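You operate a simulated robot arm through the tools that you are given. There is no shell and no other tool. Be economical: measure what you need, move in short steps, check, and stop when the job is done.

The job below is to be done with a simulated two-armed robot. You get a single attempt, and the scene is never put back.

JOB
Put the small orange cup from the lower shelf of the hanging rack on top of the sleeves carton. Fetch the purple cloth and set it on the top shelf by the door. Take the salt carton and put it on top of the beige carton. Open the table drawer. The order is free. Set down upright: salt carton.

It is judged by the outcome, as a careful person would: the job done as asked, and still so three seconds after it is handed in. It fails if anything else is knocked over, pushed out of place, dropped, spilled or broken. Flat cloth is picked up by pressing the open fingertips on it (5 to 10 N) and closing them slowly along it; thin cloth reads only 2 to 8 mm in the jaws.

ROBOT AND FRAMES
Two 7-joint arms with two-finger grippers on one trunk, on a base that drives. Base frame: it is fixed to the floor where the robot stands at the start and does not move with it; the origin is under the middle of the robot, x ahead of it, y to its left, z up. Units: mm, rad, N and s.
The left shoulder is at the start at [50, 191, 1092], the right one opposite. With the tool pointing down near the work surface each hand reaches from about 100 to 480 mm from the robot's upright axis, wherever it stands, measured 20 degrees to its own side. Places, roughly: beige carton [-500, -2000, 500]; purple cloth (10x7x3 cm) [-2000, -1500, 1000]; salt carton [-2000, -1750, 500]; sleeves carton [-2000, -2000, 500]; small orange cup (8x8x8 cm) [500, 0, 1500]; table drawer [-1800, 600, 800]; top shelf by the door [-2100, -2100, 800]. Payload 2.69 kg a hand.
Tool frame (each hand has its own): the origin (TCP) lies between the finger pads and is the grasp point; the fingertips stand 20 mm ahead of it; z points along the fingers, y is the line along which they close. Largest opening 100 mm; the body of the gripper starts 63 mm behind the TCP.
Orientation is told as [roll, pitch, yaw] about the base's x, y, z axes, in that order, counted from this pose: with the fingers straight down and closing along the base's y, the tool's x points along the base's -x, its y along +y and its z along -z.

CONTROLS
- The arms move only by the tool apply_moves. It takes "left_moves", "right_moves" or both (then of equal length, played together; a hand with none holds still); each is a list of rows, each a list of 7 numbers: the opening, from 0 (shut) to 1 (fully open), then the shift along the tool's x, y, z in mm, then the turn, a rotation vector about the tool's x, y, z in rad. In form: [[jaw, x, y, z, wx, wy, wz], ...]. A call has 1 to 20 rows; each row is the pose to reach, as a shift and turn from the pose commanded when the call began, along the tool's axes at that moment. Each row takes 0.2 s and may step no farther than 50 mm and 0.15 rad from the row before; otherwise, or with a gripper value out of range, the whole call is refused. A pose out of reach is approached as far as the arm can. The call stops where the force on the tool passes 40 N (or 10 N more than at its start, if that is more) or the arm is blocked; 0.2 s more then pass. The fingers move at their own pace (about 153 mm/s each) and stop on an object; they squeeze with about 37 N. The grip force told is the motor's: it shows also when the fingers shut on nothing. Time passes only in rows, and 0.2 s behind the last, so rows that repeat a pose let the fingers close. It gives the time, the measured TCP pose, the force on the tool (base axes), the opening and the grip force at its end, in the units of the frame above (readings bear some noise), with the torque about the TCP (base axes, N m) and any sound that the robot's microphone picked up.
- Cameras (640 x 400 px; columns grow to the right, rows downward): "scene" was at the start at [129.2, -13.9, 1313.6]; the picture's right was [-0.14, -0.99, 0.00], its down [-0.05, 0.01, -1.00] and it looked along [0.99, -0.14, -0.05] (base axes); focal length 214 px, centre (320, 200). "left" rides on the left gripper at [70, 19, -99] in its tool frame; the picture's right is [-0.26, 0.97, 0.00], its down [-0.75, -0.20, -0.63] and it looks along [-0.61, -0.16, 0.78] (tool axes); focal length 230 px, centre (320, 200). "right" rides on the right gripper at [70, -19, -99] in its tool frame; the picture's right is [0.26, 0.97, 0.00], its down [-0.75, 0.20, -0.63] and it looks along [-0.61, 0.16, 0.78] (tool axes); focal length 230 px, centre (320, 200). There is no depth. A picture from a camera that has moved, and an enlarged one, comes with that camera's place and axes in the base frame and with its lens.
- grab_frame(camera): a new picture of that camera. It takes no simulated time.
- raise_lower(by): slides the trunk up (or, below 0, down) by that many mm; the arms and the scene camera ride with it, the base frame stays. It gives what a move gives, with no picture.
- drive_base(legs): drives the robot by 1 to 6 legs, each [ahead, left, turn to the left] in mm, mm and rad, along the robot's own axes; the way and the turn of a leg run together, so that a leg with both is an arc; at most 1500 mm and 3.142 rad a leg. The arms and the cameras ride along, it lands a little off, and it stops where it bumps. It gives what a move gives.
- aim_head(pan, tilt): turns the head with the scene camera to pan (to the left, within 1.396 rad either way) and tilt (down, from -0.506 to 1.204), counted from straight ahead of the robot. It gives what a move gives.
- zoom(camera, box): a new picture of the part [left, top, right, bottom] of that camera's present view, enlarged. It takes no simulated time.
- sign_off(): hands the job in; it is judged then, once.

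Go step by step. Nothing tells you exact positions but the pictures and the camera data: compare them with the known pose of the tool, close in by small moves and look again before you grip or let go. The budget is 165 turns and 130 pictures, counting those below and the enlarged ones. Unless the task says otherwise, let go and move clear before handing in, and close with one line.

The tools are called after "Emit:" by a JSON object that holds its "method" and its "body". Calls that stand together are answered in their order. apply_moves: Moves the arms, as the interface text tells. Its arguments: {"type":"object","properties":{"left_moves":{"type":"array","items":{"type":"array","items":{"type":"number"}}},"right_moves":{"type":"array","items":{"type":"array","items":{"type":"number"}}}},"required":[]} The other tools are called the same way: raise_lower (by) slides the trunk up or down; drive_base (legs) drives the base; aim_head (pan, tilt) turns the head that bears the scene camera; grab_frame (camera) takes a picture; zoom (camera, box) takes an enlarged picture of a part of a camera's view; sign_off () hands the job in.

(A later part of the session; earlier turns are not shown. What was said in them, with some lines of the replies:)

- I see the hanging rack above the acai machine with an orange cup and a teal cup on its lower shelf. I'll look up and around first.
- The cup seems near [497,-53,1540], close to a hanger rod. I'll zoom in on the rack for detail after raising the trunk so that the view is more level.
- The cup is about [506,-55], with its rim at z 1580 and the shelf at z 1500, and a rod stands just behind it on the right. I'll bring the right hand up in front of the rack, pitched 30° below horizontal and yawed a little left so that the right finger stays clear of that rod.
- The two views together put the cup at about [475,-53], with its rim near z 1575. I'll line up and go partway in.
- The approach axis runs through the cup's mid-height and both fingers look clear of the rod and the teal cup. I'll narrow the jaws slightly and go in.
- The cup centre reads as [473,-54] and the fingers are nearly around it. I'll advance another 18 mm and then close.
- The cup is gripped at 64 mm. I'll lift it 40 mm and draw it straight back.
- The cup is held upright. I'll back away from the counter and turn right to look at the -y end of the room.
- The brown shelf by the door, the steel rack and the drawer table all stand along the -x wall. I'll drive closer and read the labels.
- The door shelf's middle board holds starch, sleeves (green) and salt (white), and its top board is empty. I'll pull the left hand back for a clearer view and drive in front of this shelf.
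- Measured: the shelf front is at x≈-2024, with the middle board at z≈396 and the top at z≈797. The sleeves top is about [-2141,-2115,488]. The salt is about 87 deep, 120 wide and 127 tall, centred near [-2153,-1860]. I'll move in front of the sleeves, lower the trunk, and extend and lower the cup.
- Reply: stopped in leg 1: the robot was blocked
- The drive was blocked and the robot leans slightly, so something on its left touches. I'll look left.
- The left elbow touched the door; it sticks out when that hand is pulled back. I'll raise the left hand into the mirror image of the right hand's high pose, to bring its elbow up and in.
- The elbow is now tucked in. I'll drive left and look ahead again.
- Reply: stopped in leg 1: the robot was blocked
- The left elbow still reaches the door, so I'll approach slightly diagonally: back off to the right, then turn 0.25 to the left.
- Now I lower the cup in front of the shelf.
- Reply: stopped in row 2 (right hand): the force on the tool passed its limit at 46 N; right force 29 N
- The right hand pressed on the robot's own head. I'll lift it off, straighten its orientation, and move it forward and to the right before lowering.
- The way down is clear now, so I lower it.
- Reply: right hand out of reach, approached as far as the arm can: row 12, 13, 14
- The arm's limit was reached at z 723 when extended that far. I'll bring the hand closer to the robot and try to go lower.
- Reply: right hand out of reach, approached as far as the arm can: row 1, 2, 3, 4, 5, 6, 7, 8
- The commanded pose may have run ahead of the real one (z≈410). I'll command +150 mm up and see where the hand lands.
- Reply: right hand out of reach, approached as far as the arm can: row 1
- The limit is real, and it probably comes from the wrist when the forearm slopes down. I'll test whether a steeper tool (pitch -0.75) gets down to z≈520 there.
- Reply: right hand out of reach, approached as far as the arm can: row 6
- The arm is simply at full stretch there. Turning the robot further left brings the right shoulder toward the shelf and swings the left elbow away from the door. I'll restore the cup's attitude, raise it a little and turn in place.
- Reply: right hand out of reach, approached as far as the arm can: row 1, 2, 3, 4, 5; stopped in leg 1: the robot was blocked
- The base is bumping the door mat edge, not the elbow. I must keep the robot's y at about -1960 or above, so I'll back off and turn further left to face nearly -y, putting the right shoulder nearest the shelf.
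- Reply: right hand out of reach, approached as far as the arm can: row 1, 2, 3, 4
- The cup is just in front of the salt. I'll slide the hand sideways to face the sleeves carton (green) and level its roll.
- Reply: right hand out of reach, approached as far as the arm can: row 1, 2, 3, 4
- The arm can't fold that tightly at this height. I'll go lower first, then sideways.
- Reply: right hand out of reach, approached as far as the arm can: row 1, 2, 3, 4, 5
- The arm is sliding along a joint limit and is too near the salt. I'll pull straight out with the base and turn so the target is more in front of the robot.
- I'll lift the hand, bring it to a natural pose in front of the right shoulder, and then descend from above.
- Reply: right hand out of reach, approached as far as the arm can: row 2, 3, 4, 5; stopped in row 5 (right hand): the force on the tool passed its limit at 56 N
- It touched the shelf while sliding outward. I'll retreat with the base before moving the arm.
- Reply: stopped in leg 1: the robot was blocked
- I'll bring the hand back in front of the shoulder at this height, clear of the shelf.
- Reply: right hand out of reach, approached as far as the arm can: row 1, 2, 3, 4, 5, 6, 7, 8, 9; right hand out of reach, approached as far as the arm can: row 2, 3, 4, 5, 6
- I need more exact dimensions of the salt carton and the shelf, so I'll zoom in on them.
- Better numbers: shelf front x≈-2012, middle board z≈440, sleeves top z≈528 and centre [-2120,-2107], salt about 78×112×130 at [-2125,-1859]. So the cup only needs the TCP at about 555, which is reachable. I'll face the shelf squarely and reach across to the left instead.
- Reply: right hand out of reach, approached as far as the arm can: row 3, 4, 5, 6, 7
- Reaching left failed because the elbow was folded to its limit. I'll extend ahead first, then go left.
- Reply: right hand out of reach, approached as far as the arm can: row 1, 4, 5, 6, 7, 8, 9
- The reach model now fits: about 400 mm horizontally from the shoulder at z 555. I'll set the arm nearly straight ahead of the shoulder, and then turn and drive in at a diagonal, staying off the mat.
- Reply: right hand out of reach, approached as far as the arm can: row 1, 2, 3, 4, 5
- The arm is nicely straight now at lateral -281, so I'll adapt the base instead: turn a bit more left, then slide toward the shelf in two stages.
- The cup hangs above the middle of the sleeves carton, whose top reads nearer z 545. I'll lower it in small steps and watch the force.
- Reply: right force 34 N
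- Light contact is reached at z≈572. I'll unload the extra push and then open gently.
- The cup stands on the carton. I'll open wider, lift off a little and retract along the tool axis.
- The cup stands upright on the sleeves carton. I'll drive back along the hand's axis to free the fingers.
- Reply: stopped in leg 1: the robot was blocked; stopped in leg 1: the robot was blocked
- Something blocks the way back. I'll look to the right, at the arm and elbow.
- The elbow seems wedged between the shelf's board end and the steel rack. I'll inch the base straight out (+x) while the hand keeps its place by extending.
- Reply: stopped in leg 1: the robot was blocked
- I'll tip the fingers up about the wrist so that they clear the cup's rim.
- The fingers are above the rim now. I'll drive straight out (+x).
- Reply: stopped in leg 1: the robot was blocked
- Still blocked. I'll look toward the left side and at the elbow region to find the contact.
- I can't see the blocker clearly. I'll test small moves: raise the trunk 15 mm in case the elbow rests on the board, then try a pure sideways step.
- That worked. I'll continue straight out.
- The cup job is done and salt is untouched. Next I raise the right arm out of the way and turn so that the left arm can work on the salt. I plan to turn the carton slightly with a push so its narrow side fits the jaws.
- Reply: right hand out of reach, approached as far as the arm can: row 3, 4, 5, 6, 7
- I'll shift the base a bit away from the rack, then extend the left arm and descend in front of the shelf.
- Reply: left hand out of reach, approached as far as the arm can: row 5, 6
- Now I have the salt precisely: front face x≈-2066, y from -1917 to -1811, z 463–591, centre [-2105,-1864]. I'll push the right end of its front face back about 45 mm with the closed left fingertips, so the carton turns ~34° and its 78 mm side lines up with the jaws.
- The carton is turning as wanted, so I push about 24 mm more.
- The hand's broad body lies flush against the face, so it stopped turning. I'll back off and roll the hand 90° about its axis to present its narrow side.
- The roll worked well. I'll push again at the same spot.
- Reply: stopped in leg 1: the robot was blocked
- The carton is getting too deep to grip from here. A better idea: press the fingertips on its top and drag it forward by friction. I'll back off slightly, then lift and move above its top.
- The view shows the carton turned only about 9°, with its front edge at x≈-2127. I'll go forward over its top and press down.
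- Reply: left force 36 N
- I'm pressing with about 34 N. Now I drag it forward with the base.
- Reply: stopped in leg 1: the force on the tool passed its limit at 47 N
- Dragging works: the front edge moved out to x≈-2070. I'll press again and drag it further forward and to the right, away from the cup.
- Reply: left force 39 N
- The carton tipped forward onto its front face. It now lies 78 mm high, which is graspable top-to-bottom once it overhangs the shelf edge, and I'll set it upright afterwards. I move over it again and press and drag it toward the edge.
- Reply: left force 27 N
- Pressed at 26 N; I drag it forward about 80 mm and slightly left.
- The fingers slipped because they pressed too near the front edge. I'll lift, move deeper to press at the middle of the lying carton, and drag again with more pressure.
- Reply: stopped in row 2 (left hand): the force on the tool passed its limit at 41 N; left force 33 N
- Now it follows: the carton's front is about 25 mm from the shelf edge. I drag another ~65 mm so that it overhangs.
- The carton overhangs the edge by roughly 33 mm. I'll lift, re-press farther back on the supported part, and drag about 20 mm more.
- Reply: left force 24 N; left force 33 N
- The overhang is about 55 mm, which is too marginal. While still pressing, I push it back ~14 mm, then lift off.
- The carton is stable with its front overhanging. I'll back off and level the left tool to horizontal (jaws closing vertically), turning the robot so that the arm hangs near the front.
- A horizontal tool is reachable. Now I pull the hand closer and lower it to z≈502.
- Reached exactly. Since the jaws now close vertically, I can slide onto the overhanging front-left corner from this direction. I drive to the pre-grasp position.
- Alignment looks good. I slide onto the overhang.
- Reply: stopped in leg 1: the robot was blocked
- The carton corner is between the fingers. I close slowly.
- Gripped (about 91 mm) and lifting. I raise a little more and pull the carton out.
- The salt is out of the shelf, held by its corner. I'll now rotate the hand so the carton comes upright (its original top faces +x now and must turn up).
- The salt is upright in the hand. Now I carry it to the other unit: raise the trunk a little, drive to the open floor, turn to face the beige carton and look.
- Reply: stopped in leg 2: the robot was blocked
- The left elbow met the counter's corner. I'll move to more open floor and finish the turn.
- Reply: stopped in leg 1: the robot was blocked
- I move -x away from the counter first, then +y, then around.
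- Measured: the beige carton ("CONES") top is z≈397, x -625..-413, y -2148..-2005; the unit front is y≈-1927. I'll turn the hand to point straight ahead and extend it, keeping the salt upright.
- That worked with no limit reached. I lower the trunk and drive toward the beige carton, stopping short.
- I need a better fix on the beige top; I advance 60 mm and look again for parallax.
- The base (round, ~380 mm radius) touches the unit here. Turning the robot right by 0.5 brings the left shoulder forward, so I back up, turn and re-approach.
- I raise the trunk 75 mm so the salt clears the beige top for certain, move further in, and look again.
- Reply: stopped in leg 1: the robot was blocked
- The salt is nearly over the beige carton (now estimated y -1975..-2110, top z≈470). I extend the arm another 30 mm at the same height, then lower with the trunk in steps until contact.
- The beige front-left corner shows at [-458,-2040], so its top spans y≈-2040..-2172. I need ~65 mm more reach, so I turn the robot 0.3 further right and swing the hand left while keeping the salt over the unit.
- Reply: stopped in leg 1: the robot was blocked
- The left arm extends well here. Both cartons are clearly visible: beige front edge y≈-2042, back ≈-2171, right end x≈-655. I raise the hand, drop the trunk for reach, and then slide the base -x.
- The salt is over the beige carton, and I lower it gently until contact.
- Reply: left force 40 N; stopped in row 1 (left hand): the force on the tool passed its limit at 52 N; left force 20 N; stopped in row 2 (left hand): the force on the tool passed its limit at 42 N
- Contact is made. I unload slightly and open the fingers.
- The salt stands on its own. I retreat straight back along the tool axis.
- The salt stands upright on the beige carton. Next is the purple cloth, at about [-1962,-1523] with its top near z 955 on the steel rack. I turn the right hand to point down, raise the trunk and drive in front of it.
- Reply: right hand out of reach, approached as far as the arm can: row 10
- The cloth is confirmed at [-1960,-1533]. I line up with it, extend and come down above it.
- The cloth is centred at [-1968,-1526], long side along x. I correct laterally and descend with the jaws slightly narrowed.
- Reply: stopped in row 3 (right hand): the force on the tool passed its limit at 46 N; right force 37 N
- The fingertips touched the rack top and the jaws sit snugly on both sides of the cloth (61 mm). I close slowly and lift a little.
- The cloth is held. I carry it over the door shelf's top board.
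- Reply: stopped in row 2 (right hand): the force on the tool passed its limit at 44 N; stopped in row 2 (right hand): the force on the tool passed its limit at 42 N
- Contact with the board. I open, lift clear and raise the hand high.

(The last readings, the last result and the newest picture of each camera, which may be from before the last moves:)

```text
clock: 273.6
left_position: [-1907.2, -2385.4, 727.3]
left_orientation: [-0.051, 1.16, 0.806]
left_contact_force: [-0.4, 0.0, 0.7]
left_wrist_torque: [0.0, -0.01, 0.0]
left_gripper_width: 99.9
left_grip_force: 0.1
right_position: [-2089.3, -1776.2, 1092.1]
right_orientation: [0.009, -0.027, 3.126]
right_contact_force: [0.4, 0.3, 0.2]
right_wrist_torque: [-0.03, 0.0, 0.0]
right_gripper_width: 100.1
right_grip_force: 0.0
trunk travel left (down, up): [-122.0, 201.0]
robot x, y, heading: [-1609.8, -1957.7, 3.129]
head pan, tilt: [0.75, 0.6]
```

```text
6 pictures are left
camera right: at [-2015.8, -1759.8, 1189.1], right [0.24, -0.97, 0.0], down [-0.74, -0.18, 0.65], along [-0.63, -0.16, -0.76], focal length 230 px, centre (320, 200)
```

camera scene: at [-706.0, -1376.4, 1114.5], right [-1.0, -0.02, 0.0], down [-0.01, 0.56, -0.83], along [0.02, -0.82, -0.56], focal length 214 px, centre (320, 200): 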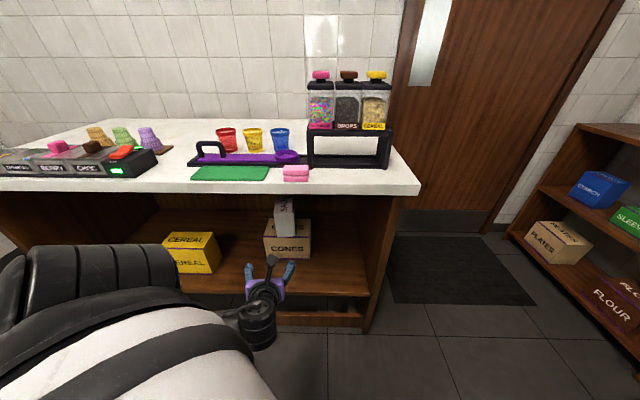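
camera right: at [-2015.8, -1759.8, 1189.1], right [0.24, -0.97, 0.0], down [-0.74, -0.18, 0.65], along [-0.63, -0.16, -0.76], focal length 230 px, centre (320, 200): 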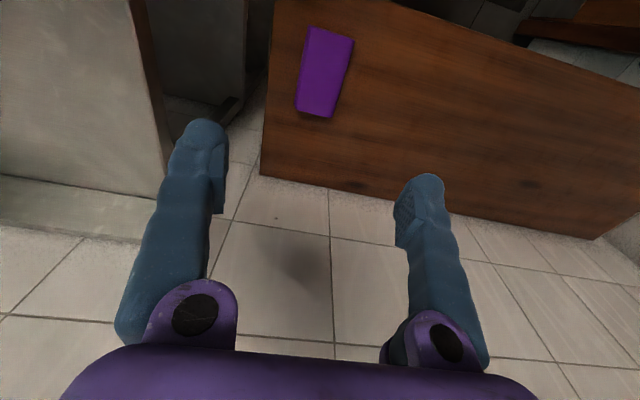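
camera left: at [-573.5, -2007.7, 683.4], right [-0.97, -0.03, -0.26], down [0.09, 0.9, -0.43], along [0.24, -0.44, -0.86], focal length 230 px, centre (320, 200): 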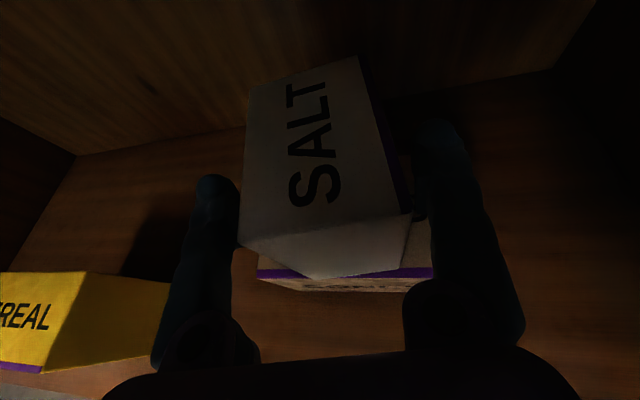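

The cloth lies on the top shelf by the door. Now the drawer: I back out and drive along to the table at y≈600.

Emit:
{"method": "drive_base", "body": {"legs": [[-280, 0, 0], [0, -1300, 0], [0, -1150, 0]]}}

Emit:
{"method": "aim_head", "body": {"pan": -0.25, "tilt": 0.55}}

Emit:
{"method": "grab_frame", "body": {"camera": "scene"}}

```text
clock: 296.8
left_position: [-1600.9, 65.6, 728.7]
left_orientation: [-0.052, 1.16, 0.805]
left_contact_force: [0.9, -0.3, -0.1]
left_wrist_torque: [-0.01, 0.0, 0.04]
left_gripper_width: 99.8
left_grip_force: 0.0
right_position: [-1782.6, 674.4, 1091.1]
right_orientation: [0.009, -0.03, 3.125]
right_contact_force: [-0.1, -0.1, -0.4]
right_wrist_torque: [-0.03, 0.0, 0.02]
right_gripper_width: 100.0
right_grip_force: 0.0
trunk travel left (down, up): [-122.0, 201.0]
robot x, y, heading: [-1302.3, 490.9, 3.129]
head pan, tilt: [0.75, 0.6]
```

```text
clock: 298.0
left_position: [-1600.3, 65.8, 727.5]
left_orientation: [-0.052, 1.16, 0.804]
left_contact_force: [-0.8, -0.5, 0.4]
left_wrist_torque: [-0.02, 0.02, 0.01]
left_gripper_width: 99.9
left_grip_force: 0.0
right_position: [-1782.6, 674.3, 1092.6]
right_orientation: [0.01, -0.028, 3.126]
right_contact_force: [0.0, 0.3, 0.1]
right_wrist_torque: [0.02, 0.01, -0.01]
right_gripper_width: 100.0
right_grip_force: 0.1
trunk travel left (down, up): [-122.0, 201.0]
robot x, y, heading: [-1298.5, 492.9, 3.132]
head pan, tilt: [-0.25, 0.55]
```

```text
5 pictures are left
camera scene: at [-1428.3, 513.9, 1239.0], right [0.26, 0.97, 0.0], down [0.5, -0.13, -0.85], along [-0.82, 0.22, -0.52], focal length 214 px, centre (320, 200)
```

scene: 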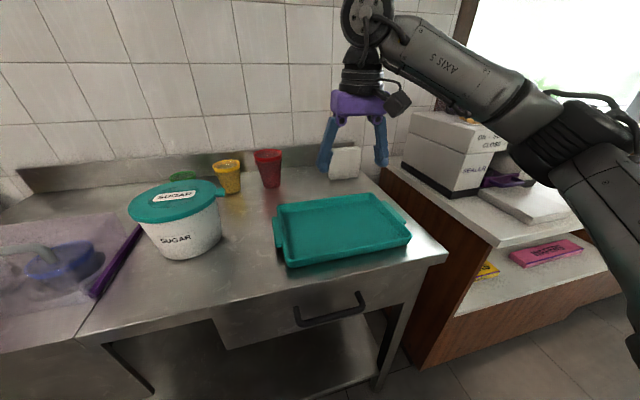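

The handle is a horizontal bar near [-1667,603,800]. I back off, lower the trunk, and set the right hand horizontal pointing at it with the jaws closing vertically.

Emit:
{"method": "drive_base", "body": {"legs": [[-180, 0, 0]]}}

Emit:
{"method": "raise_lower", "body": {"by": -100}}

Emit:
{"method": "apply_moves", "body": {"right_moves": [[1, 0, 0, 17, 0, -0.14, 0], [1, 0, 0, 35, 0, -0.28, 0], [1, 0, 0, 52, 0, -0.42, 0], [1, 0, 0, 70, 0, -0.56, 0], [1, 0, 0, 87, 0, -0.7, 0], [1, 0, 0, 105, 0, -0.84, 0], [1, 0, 0, 122, 0, -0.98, 0], [1, 0, 0, 140, 0, -1.12, 0], [1, 0, 0, 157, 0, -1.26, 0], [1, 0, 0, 175, 0, -1.4, 0], [1, 0, 0, 190, 0, -1.54, 0]]}}

Emit:
{"method": "apply_moves", "body": {"right_moves": [[1, 0, 0, 0, 0, 0, 0.14], [1, 0, 0, 0, 0, 0, 0.28], [1, 0, 0, 0, 0, 0, 0.42], [1, 0, 0, 0, 0, 0, 0.56], [1, 0, 0, 0, 0, 0, 0.7], [1, 0, 0, 0, 0, 0, 0.84], [1, 0, 0, 0, 0, 0, 0.98], [1, 0, 0, 0, 0, 0, 1.12], [1, 0, 0, 0, 0, 0, 1.26], [1, 0, 0, 0, 0, 0, 1.4], [1, 0, 0, 0, 0, 0, 1.57]]}}

Emit:
{"method": "grab_frame", "body": {"camera": "right"}}

```text
clock: 299.5
left_position: [-1421.8, 61.0, 728.4]
left_orientation: [-0.05, 1.163, 0.807]
left_contact_force: [-0.4, -0.1, -0.4]
left_wrist_torque: [0.03, 0.02, 0.02]
left_gripper_width: 100.0
left_grip_force: 0.0
right_position: [-1606.6, 672.0, 1092.4]
right_orientation: [0.01, -0.03, 3.127]
right_contact_force: [0.6, -0.5, 0.5]
right_wrist_torque: [0.01, 0.01, 0.0]
right_gripper_width: 99.9
right_grip_force: 0.0
trunk travel left (down, up): [-122.0, 201.0]
robot x, y, heading: [-1122.8, 486.4, 3.132]
head pan, tilt: [-0.25, 0.55]
```

```text
clock: 300.9
left_position: [-1422.8, 61.9, 627.9]
left_orientation: [-0.051, 1.161, 0.809]
left_contact_force: [0.2, 0.0, 0.1]
left_wrist_torque: [0.01, -0.01, -0.03]
left_gripper_width: 100.0
left_grip_force: 0.1
right_position: [-1607.8, 670.2, 991.1]
right_orientation: [0.009, -0.031, 3.128]
right_contact_force: [0.3, 0.2, -0.1]
right_wrist_torque: [0.04, -0.01, 0.0]
right_gripper_width: 100.2
right_grip_force: 0.0
trunk travel left (down, up): [-22.0, 301.0]
robot x, y, heading: [-1123.7, 486.1, 3.135]
head pan, tilt: [-0.25, 0.55]
```

```text
clock: 303.3
left_position: [-1422.7, 62.6, 628.5]
left_orientation: [-0.052, 1.161, 0.807]
left_contact_force: [-0.2, -0.1, 0.1]
left_wrist_torque: [0.02, 0.02, 0.01]
left_gripper_width: 100.1
left_grip_force: 0.0
right_position: [-1608.5, 659.1, 848.2]
right_orientation: [0.05, -1.174, 3.105]
right_contact_force: [-0.1, 0.6, 0.2]
right_wrist_torque: [0.05, 0.01, -0.02]
right_gripper_width: 99.8
right_grip_force: 0.0
right hand out of reach, approached as far as the arm can: row 9, 10, 11
trunk travel left (down, up): [-22.0, 301.0]
robot x, y, heading: [-1125.3, 489.7, 3.137]
head pan, tilt: [-0.25, 0.55]
```

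```text
refused: row 11 steps farther than a row can; nothing moved
```

```text
4 pictures are left
camera right: at [-1489.4, 676.0, 821.3], right [0.11, -0.97, -0.22], down [0.29, -0.18, 0.94], along [-0.95, -0.17, 0.26], focal length 230 px, centre (320, 200)
```

right: 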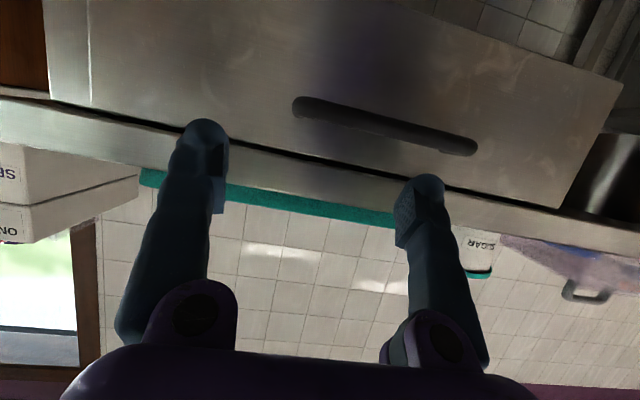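

The two views agree: the handle is at [-1673,605,797]. The 23° down-tilt is fine for a bar. I roll the hand 90°, lower to handle height and align sideways.

Emit:
{"method": "apply_moves", "body": {"right_moves": [[1, 0, 0, 0, 0, 0, 0.131], [1, 0, 0, 0, 0, 0, 0.262], [1, 0, 0, 0, 0, 0, 0.393], [1, 0, 0, 0, 0, 0, 0.524], [1, 0, 0, 0, 0, 0, 0.654], [1, 0, 0, 0, 0, 0, 0.785], [1, 0, 0, 0, 0, 0, 0.916], [1, 0, 0, 0, 0, 0, 1.047], [1, 0, 0, 0, 0, 0, 1.178], [1, 0, 0, 0, 0, 0, 1.309], [1, 0, 0, 0, 0, 0, 1.44], [1, 0, 0, 0, 0, 0, 1.57]]}}

Emit:
{"method": "raise_lower", "body": {"by": -20}}

Emit:
{"method": "drive_base", "body": {"legs": [[0, 54, 0]]}}

```text
clock: 305.9
left_position: [-1422.6, 61.3, 628.2]
left_orientation: [-0.051, 1.162, 0.81]
left_contact_force: [0.2, 0.7, -0.5]
left_wrist_torque: [-0.05, 0.0, 0.0]
left_gripper_width: 99.9
left_grip_force: 0.1
right_position: [-1608.8, 658.6, 848.2]
right_orientation: [1.174, 0.02, 1.581]
right_contact_force: [-0.3, -0.4, 0.2]
right_wrist_torque: [-0.01, 0.0, 0.01]
right_gripper_width: 100.0
right_grip_force: 0.0
trunk travel left (down, up): [-22.0, 301.0]
robot x, y, heading: [-1124.6, 490.5, 3.128]
head pan, tilt: [-0.25, 0.55]
```

```text
clock: 306.5
left_position: [-1423.0, 61.5, 608.3]
left_orientation: [-0.05, 1.16, 0.808]
left_contact_force: [0.5, -0.4, -0.3]
left_wrist_torque: [0.0, 0.03, 0.0]
left_gripper_width: 99.7
left_grip_force: 0.2
right_position: [-1609.1, 658.4, 829.3]
right_orientation: [1.174, 0.018, 1.581]
right_contact_force: [-1.2, -0.1, 1.0]
right_wrist_torque: [-0.03, 0.02, 0.0]
right_gripper_width: 99.9
right_grip_force: 0.0
trunk travel left (down, up): [-2.0, 321.0]
robot x, y, heading: [-1121.5, 493.5, 3.134]
head pan, tilt: [-0.25, 0.55]
```

```text
clock: 307.7
left_position: [-1423.4, 8.2, 609.2]
left_orientation: [-0.05, 1.161, 0.809]
left_contact_force: [0.0, -0.2, 0.1]
left_wrist_torque: [-0.01, 0.03, -0.03]
left_gripper_width: 99.9
left_grip_force: 0.1
right_position: [-1609.5, 604.8, 830.9]
right_orientation: [1.174, 0.017, 1.58]
right_contact_force: [-0.4, 0.1, -0.9]
right_wrist_torque: [-0.03, 0.0, -0.02]
right_gripper_width: 100.0
right_grip_force: 0.0
trunk travel left (down, up): [-2.0, 321.0]
robot x, y, heading: [-1125.0, 437.5, 3.132]
head pan, tilt: [-0.25, 0.55]
```

Emit:
{"method": "apply_moves", "body": {"right_moves": [[1, 0, -18, -3, 0, 0, 0], [1, 0, -35, -7, 0, 0, 0]]}}

Emit:
{"method": "drive_base", "body": {"legs": [[45, 0, 0]]}}

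Emit:
{"method": "grab_frame", "body": {"camera": "right"}}

```text
clock: 308.3
left_position: [-1423.5, 8.5, 607.8]
left_orientation: [-0.051, 1.159, 0.807]
left_contact_force: [0.9, -0.4, 0.6]
left_wrist_torque: [-0.01, 0.02, -0.01]
left_gripper_width: 100.0
left_grip_force: 0.2
right_position: [-1588.2, 604.0, 800.6]
right_orientation: [1.173, 0.017, 1.581]
right_contact_force: [1.0, 0.2, -0.1]
right_wrist_torque: [0.0, 0.02, 0.0]
right_gripper_width: 100.2
right_grip_force: 0.1
trunk travel left (down, up): [-2.0, 321.0]
robot x, y, heading: [-1123.6, 440.4, 3.135]
head pan, tilt: [-0.25, 0.55]
```

```text
clock: 309.2
left_position: [-1467.7, 9.3, 607.3]
left_orientation: [-0.052, 1.162, 0.807]
left_contact_force: [-0.2, -0.3, -0.2]
left_wrist_torque: [0.01, -0.01, 0.02]
left_gripper_width: 100.0
left_grip_force: 0.0
right_position: [-1632.0, 605.0, 799.7]
right_orientation: [1.175, 0.017, 1.578]
right_contact_force: [0.4, 0.5, -0.5]
right_wrist_torque: [0.01, -0.03, 0.01]
right_gripper_width: 100.2
right_grip_force: 0.0
trunk travel left (down, up): [-2.0, 321.0]
robot x, y, heading: [-1165.9, 435.0, 3.133]
head pan, tilt: [-0.25, 0.55]
```

```text
3 pictures are left
camera right: at [-1533.0, 534.2, 821.6], right [-0.37, -0.25, 0.9], down [0.5, 0.76, 0.41], along [-0.78, 0.6, -0.16], focal length 230 px, centre (320, 200)
```

right: 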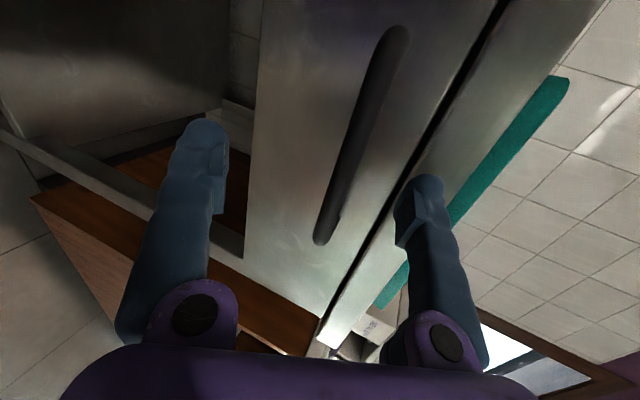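

The bar lies slightly above the hand's axis. I raise 8 mm, narrow the jaws, then move onto the bar and close.

Emit:
{"method": "apply_moves", "body": {"right_moves": [[0.75, 0, 4, -1.5, 0, 0, 0], [0.55, 0, 7.5, -3, 0, 0, 0], [0.55, 0, 7.5, -3, 0, 0, 0]]}}

Emit:
{"method": "drive_base", "body": {"legs": [[31, 0, 0]]}}

Emit:
{"method": "grab_frame", "body": {"camera": "right"}}

```text
clock: 310.0
left_position: [-1468.1, 9.7, 607.7]
left_orientation: [-0.052, 1.16, 0.806]
left_contact_force: [-0.5, 0.3, -0.2]
left_wrist_torque: [0.0, 0.01, 0.01]
left_gripper_width: 100.0
left_grip_force: 0.1
right_position: [-1633.9, 604.9, 807.1]
right_orientation: [1.174, 0.017, 1.581]
right_contact_force: [0.0, 0.1, -0.9]
right_wrist_torque: [0.0, 0.02, 0.01]
right_gripper_width: 54.8
right_grip_force: 0.0
trunk travel left (down, up): [-2.0, 321.0]
robot x, y, heading: [-1170.4, 440.3, 3.128]
head pan, tilt: [-0.25, 0.55]
```

```text
clock: 310.8
left_position: [-1499.0, 9.6, 607.2]
left_orientation: [-0.053, 1.161, 0.808]
left_contact_force: [-0.2, 0.6, -0.7]
left_wrist_torque: [0.01, 0.0, 0.0]
left_gripper_width: 99.9
left_grip_force: 0.1
right_position: [-1664.3, 606.1, 807.0]
right_orientation: [1.174, 0.017, 1.579]
right_contact_force: [0.5, -0.6, 0.9]
right_wrist_torque: [0.02, 0.01, 0.0]
right_gripper_width: 54.8
right_grip_force: 0.1
trunk travel left (down, up): [-2.0, 321.0]
robot x, y, heading: [-1203.2, 437.0, 3.132]
head pan, tilt: [-0.25, 0.55]
```

```text
2 pictures are left
camera right: at [-1564.6, 535.0, 829.5], right [-0.37, -0.25, 0.9], down [0.5, 0.76, 0.41], along [-0.78, 0.6, -0.16], focal length 230 px, centre (320, 200)
```

right: 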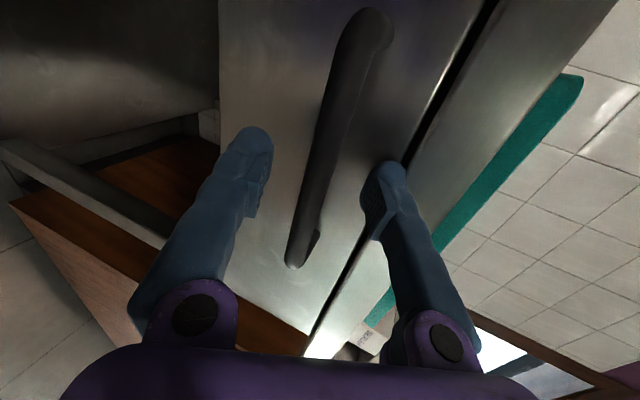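

The bar is between the fingers. I close and check the grip.

Emit:
{"method": "apply_moves", "body": {"right_moves": [[0.35, 0, 0, 2, 0, 0, 0], [0.15, 0, 0, 4, 0, 0, 0], [0.0, 0, 0, 4, 0, 0, 0], [0.0, 0, 0, 4, 0, 0, 0]]}}

Emit:
{"method": "drive_base", "body": {"legs": [[-60, 0, 0]]}}

```text
clock: 311.8
left_position: [-1500.3, 10.3, 607.5]
left_orientation: [-0.054, 1.16, 0.804]
left_contact_force: [-0.2, 0.9, -0.3]
left_wrist_torque: [-0.01, 0.02, -0.04]
left_gripper_width: 100.0
left_grip_force: 0.1
right_position: [-1668.0, 605.5, 804.0]
right_orientation: [1.168, 0.016, 1.579]
right_contact_force: [4.7, -1.8, -18.6]
right_wrist_torque: [0.62, 0.09, -0.06]
right_gripper_width: 5.9
right_grip_force: 32.4
trunk travel left (down, up): [-2.0, 321.0]
robot x, y, heading: [-1201.1, 438.7, 3.131]
head pan, tilt: [-0.25, 0.55]
```

```text
clock: 312.8
left_position: [-1441.5, 8.6, 608.8]
left_orientation: [-0.056, 1.161, 0.802]
left_contact_force: [0.7, -0.3, 0.0]
left_wrist_torque: [-0.03, 0.05, 0.02]
left_gripper_width: 100.1
left_grip_force: 0.0
right_position: [-1607.4, 605.7, 803.7]
right_orientation: [1.167, 0.014, 1.581]
right_contact_force: [1.3, -2.9, -29.9]
right_wrist_torque: [0.43, 0.11, 0.42]
right_gripper_width: 5.9
right_grip_force: 32.2
trunk travel left (down, up): [-2.0, 321.0]
robot x, y, heading: [-1143.2, 433.8, 3.133]
head pan, tilt: [-0.25, 0.55]
```

The handle follows. I pull further to open the drawer well.

Emit:
{"method": "drive_base", "body": {"legs": [[-100, 0, 0]]}}

Emit:
{"method": "aim_head", "body": {"pan": -0.35, "tilt": 0.6}}

Emit:
{"method": "grab_frame", "body": {"camera": "scene"}}

```text
clock: 313.9
left_position: [-1341.8, 9.4, 609.3]
left_orientation: [-0.055, 1.16, 0.802]
left_contact_force: [0.2, -0.3, -0.6]
left_wrist_torque: [-0.02, 0.03, -0.03]
left_gripper_width: 100.1
left_grip_force: 0.2
right_position: [-1509.7, 605.5, 803.9]
right_orientation: [1.166, 0.017, 1.578]
right_contact_force: [2.2, 7.2, -12.5]
right_wrist_torque: [0.53, 0.04, 0.15]
right_gripper_width: 6.0
right_grip_force: 32.2
trunk travel left (down, up): [-2.0, 321.0]
robot x, y, heading: [-1040.9, 435.5, 3.131]
head pan, tilt: [-0.25, 0.55]
```

```text
clock: 314.6
left_position: [-1341.6, 8.1, 608.2]
left_orientation: [-0.053, 1.162, 0.804]
left_contact_force: [0.7, 0.0, 0.0]
left_wrist_torque: [0.02, -0.03, 0.0]
left_gripper_width: 100.1
left_grip_force: 0.0
right_position: [-1508.4, 605.7, 802.3]
right_orientation: [1.166, 0.014, 1.577]
right_contact_force: [-0.3, 2.9, -6.3]
right_wrist_torque: [0.57, 0.0, 0.16]
right_gripper_width: 5.9
right_grip_force: 32.0
trunk travel left (down, up): [-2.0, 321.0]
robot x, y, heading: [-1039.8, 437.5, 3.132]
head pan, tilt: [-0.351, 0.6]
```

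```text
1 pictures are left
camera scene: at [-1165.8, 466.1, 1114.5], right [0.35, 0.94, 0.0], down [0.53, -0.2, -0.82], along [-0.77, 0.29, -0.57], focal length 214 px, centre (320, 200)
```

scene: 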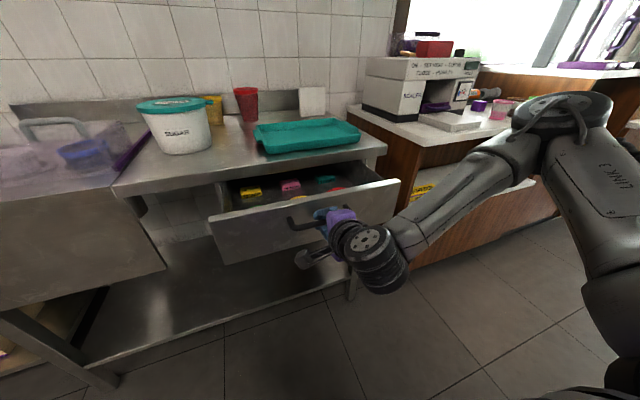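

The drawer is clearly open. I pull a bit further, stopping at any resistance, then let go.

Emit:
{"method": "drive_base", "body": {"legs": [[-70, 0, 0]]}}

Emit:
{"method": "apply_moves", "body": {"right_moves": [[0.3, 0, 0, 0, 0, 0, 0], [0.6, 0, 0, 0, 0, 0, 0], [0.6, 0, 0, 0, 0, 0, 0]]}}

Emit:
{"method": "drive_base", "body": {"legs": [[-150, 0, 0]]}}

Emit:
{"method": "grab_frame", "body": {"camera": "scene"}}

```text
clock: 315.6
left_position: [-1271.8, 7.8, 608.7]
left_orientation: [-0.053, 1.162, 0.804]
left_contact_force: [0.5, 0.0, 0.4]
left_wrist_torque: [-0.02, -0.04, -0.02]
left_gripper_width: 100.1
left_grip_force: 0.1
right_position: [-1439.5, 605.4, 803.4]
right_orientation: [1.165, 0.014, 1.577]
right_contact_force: [1.5, 13.0, -4.9]
right_wrist_torque: [0.56, 0.06, 0.06]
right_gripper_width: 5.7
right_grip_force: 32.0
trunk travel left (down, up): [-2.0, 321.0]
robot x, y, heading: [-970.0, 436.9, 3.126]
head pan, tilt: [-0.351, 0.6]
```

```text
clock: 316.4
left_position: [-1271.1, 7.6, 608.0]
left_orientation: [-0.051, 1.161, 0.808]
left_contact_force: [-0.1, 0.1, -0.4]
left_wrist_torque: [-0.01, 0.01, 0.02]
left_gripper_width: 100.1
left_grip_force: 0.1
right_position: [-1438.4, 605.3, 803.0]
right_orientation: [1.165, 0.014, 1.576]
right_contact_force: [1.7, -0.8, 0.6]
right_wrist_torque: [-0.04, 0.03, 0.0]
right_gripper_width: 59.1
right_grip_force: 0.0
trunk travel left (down, up): [-2.0, 321.0]
robot x, y, heading: [-974.6, 430.2, 3.132]
head pan, tilt: [-0.351, 0.6]
```

```text
clock: 317.8
left_position: [-1122.3, 6.8, 608.1]
left_orientation: [-0.052, 1.161, 0.806]
left_contact_force: [-0.1, -0.7, -0.2]
left_wrist_torque: [-0.02, -0.02, 0.02]
left_gripper_width: 100.2
left_grip_force: 0.1
right_position: [-1290.7, 602.7, 803.5]
right_orientation: [1.166, 0.014, 1.573]
right_contact_force: [-0.3, -0.3, -1.2]
right_wrist_torque: [0.02, -0.03, 0.0]
right_gripper_width: 60.3
right_grip_force: 0.1
trunk travel left (down, up): [-2.0, 321.0]
robot x, y, heading: [-821.4, 433.3, 3.129]
head pan, tilt: [-0.351, 0.6]
```

```text
0 pictures are left
camera scene: at [-945.9, 463.7, 1114.5], right [0.35, 0.94, 0.0], down [0.53, -0.2, -0.83], along [-0.77, 0.29, -0.56], focal length 214 px, centre (320, 200)
```

scene: 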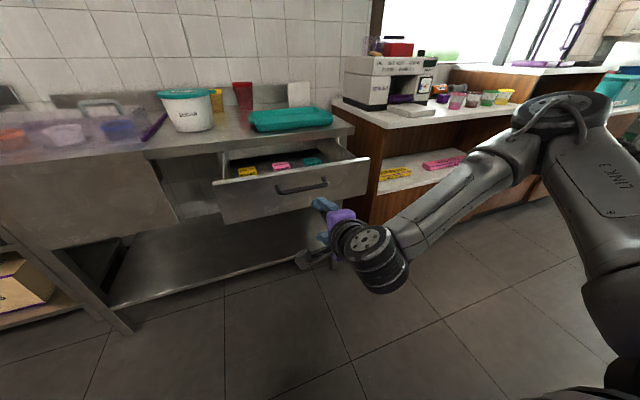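

The drawer is open, and both hands are empty and clear. The other three items were in place when I last saw them, so I hand the job in.

Emit:
{"method": "sign_off", "body": {}}

```text
The job is handed in.
```

All four parts are done and handed in: the orange cup is on the sleeves carton, the purple cloth is on the top shelf by the door, the salt carton is upright on the beige carton (it tipped over once inside the shelf before I set it upright), and the table drawer is open.
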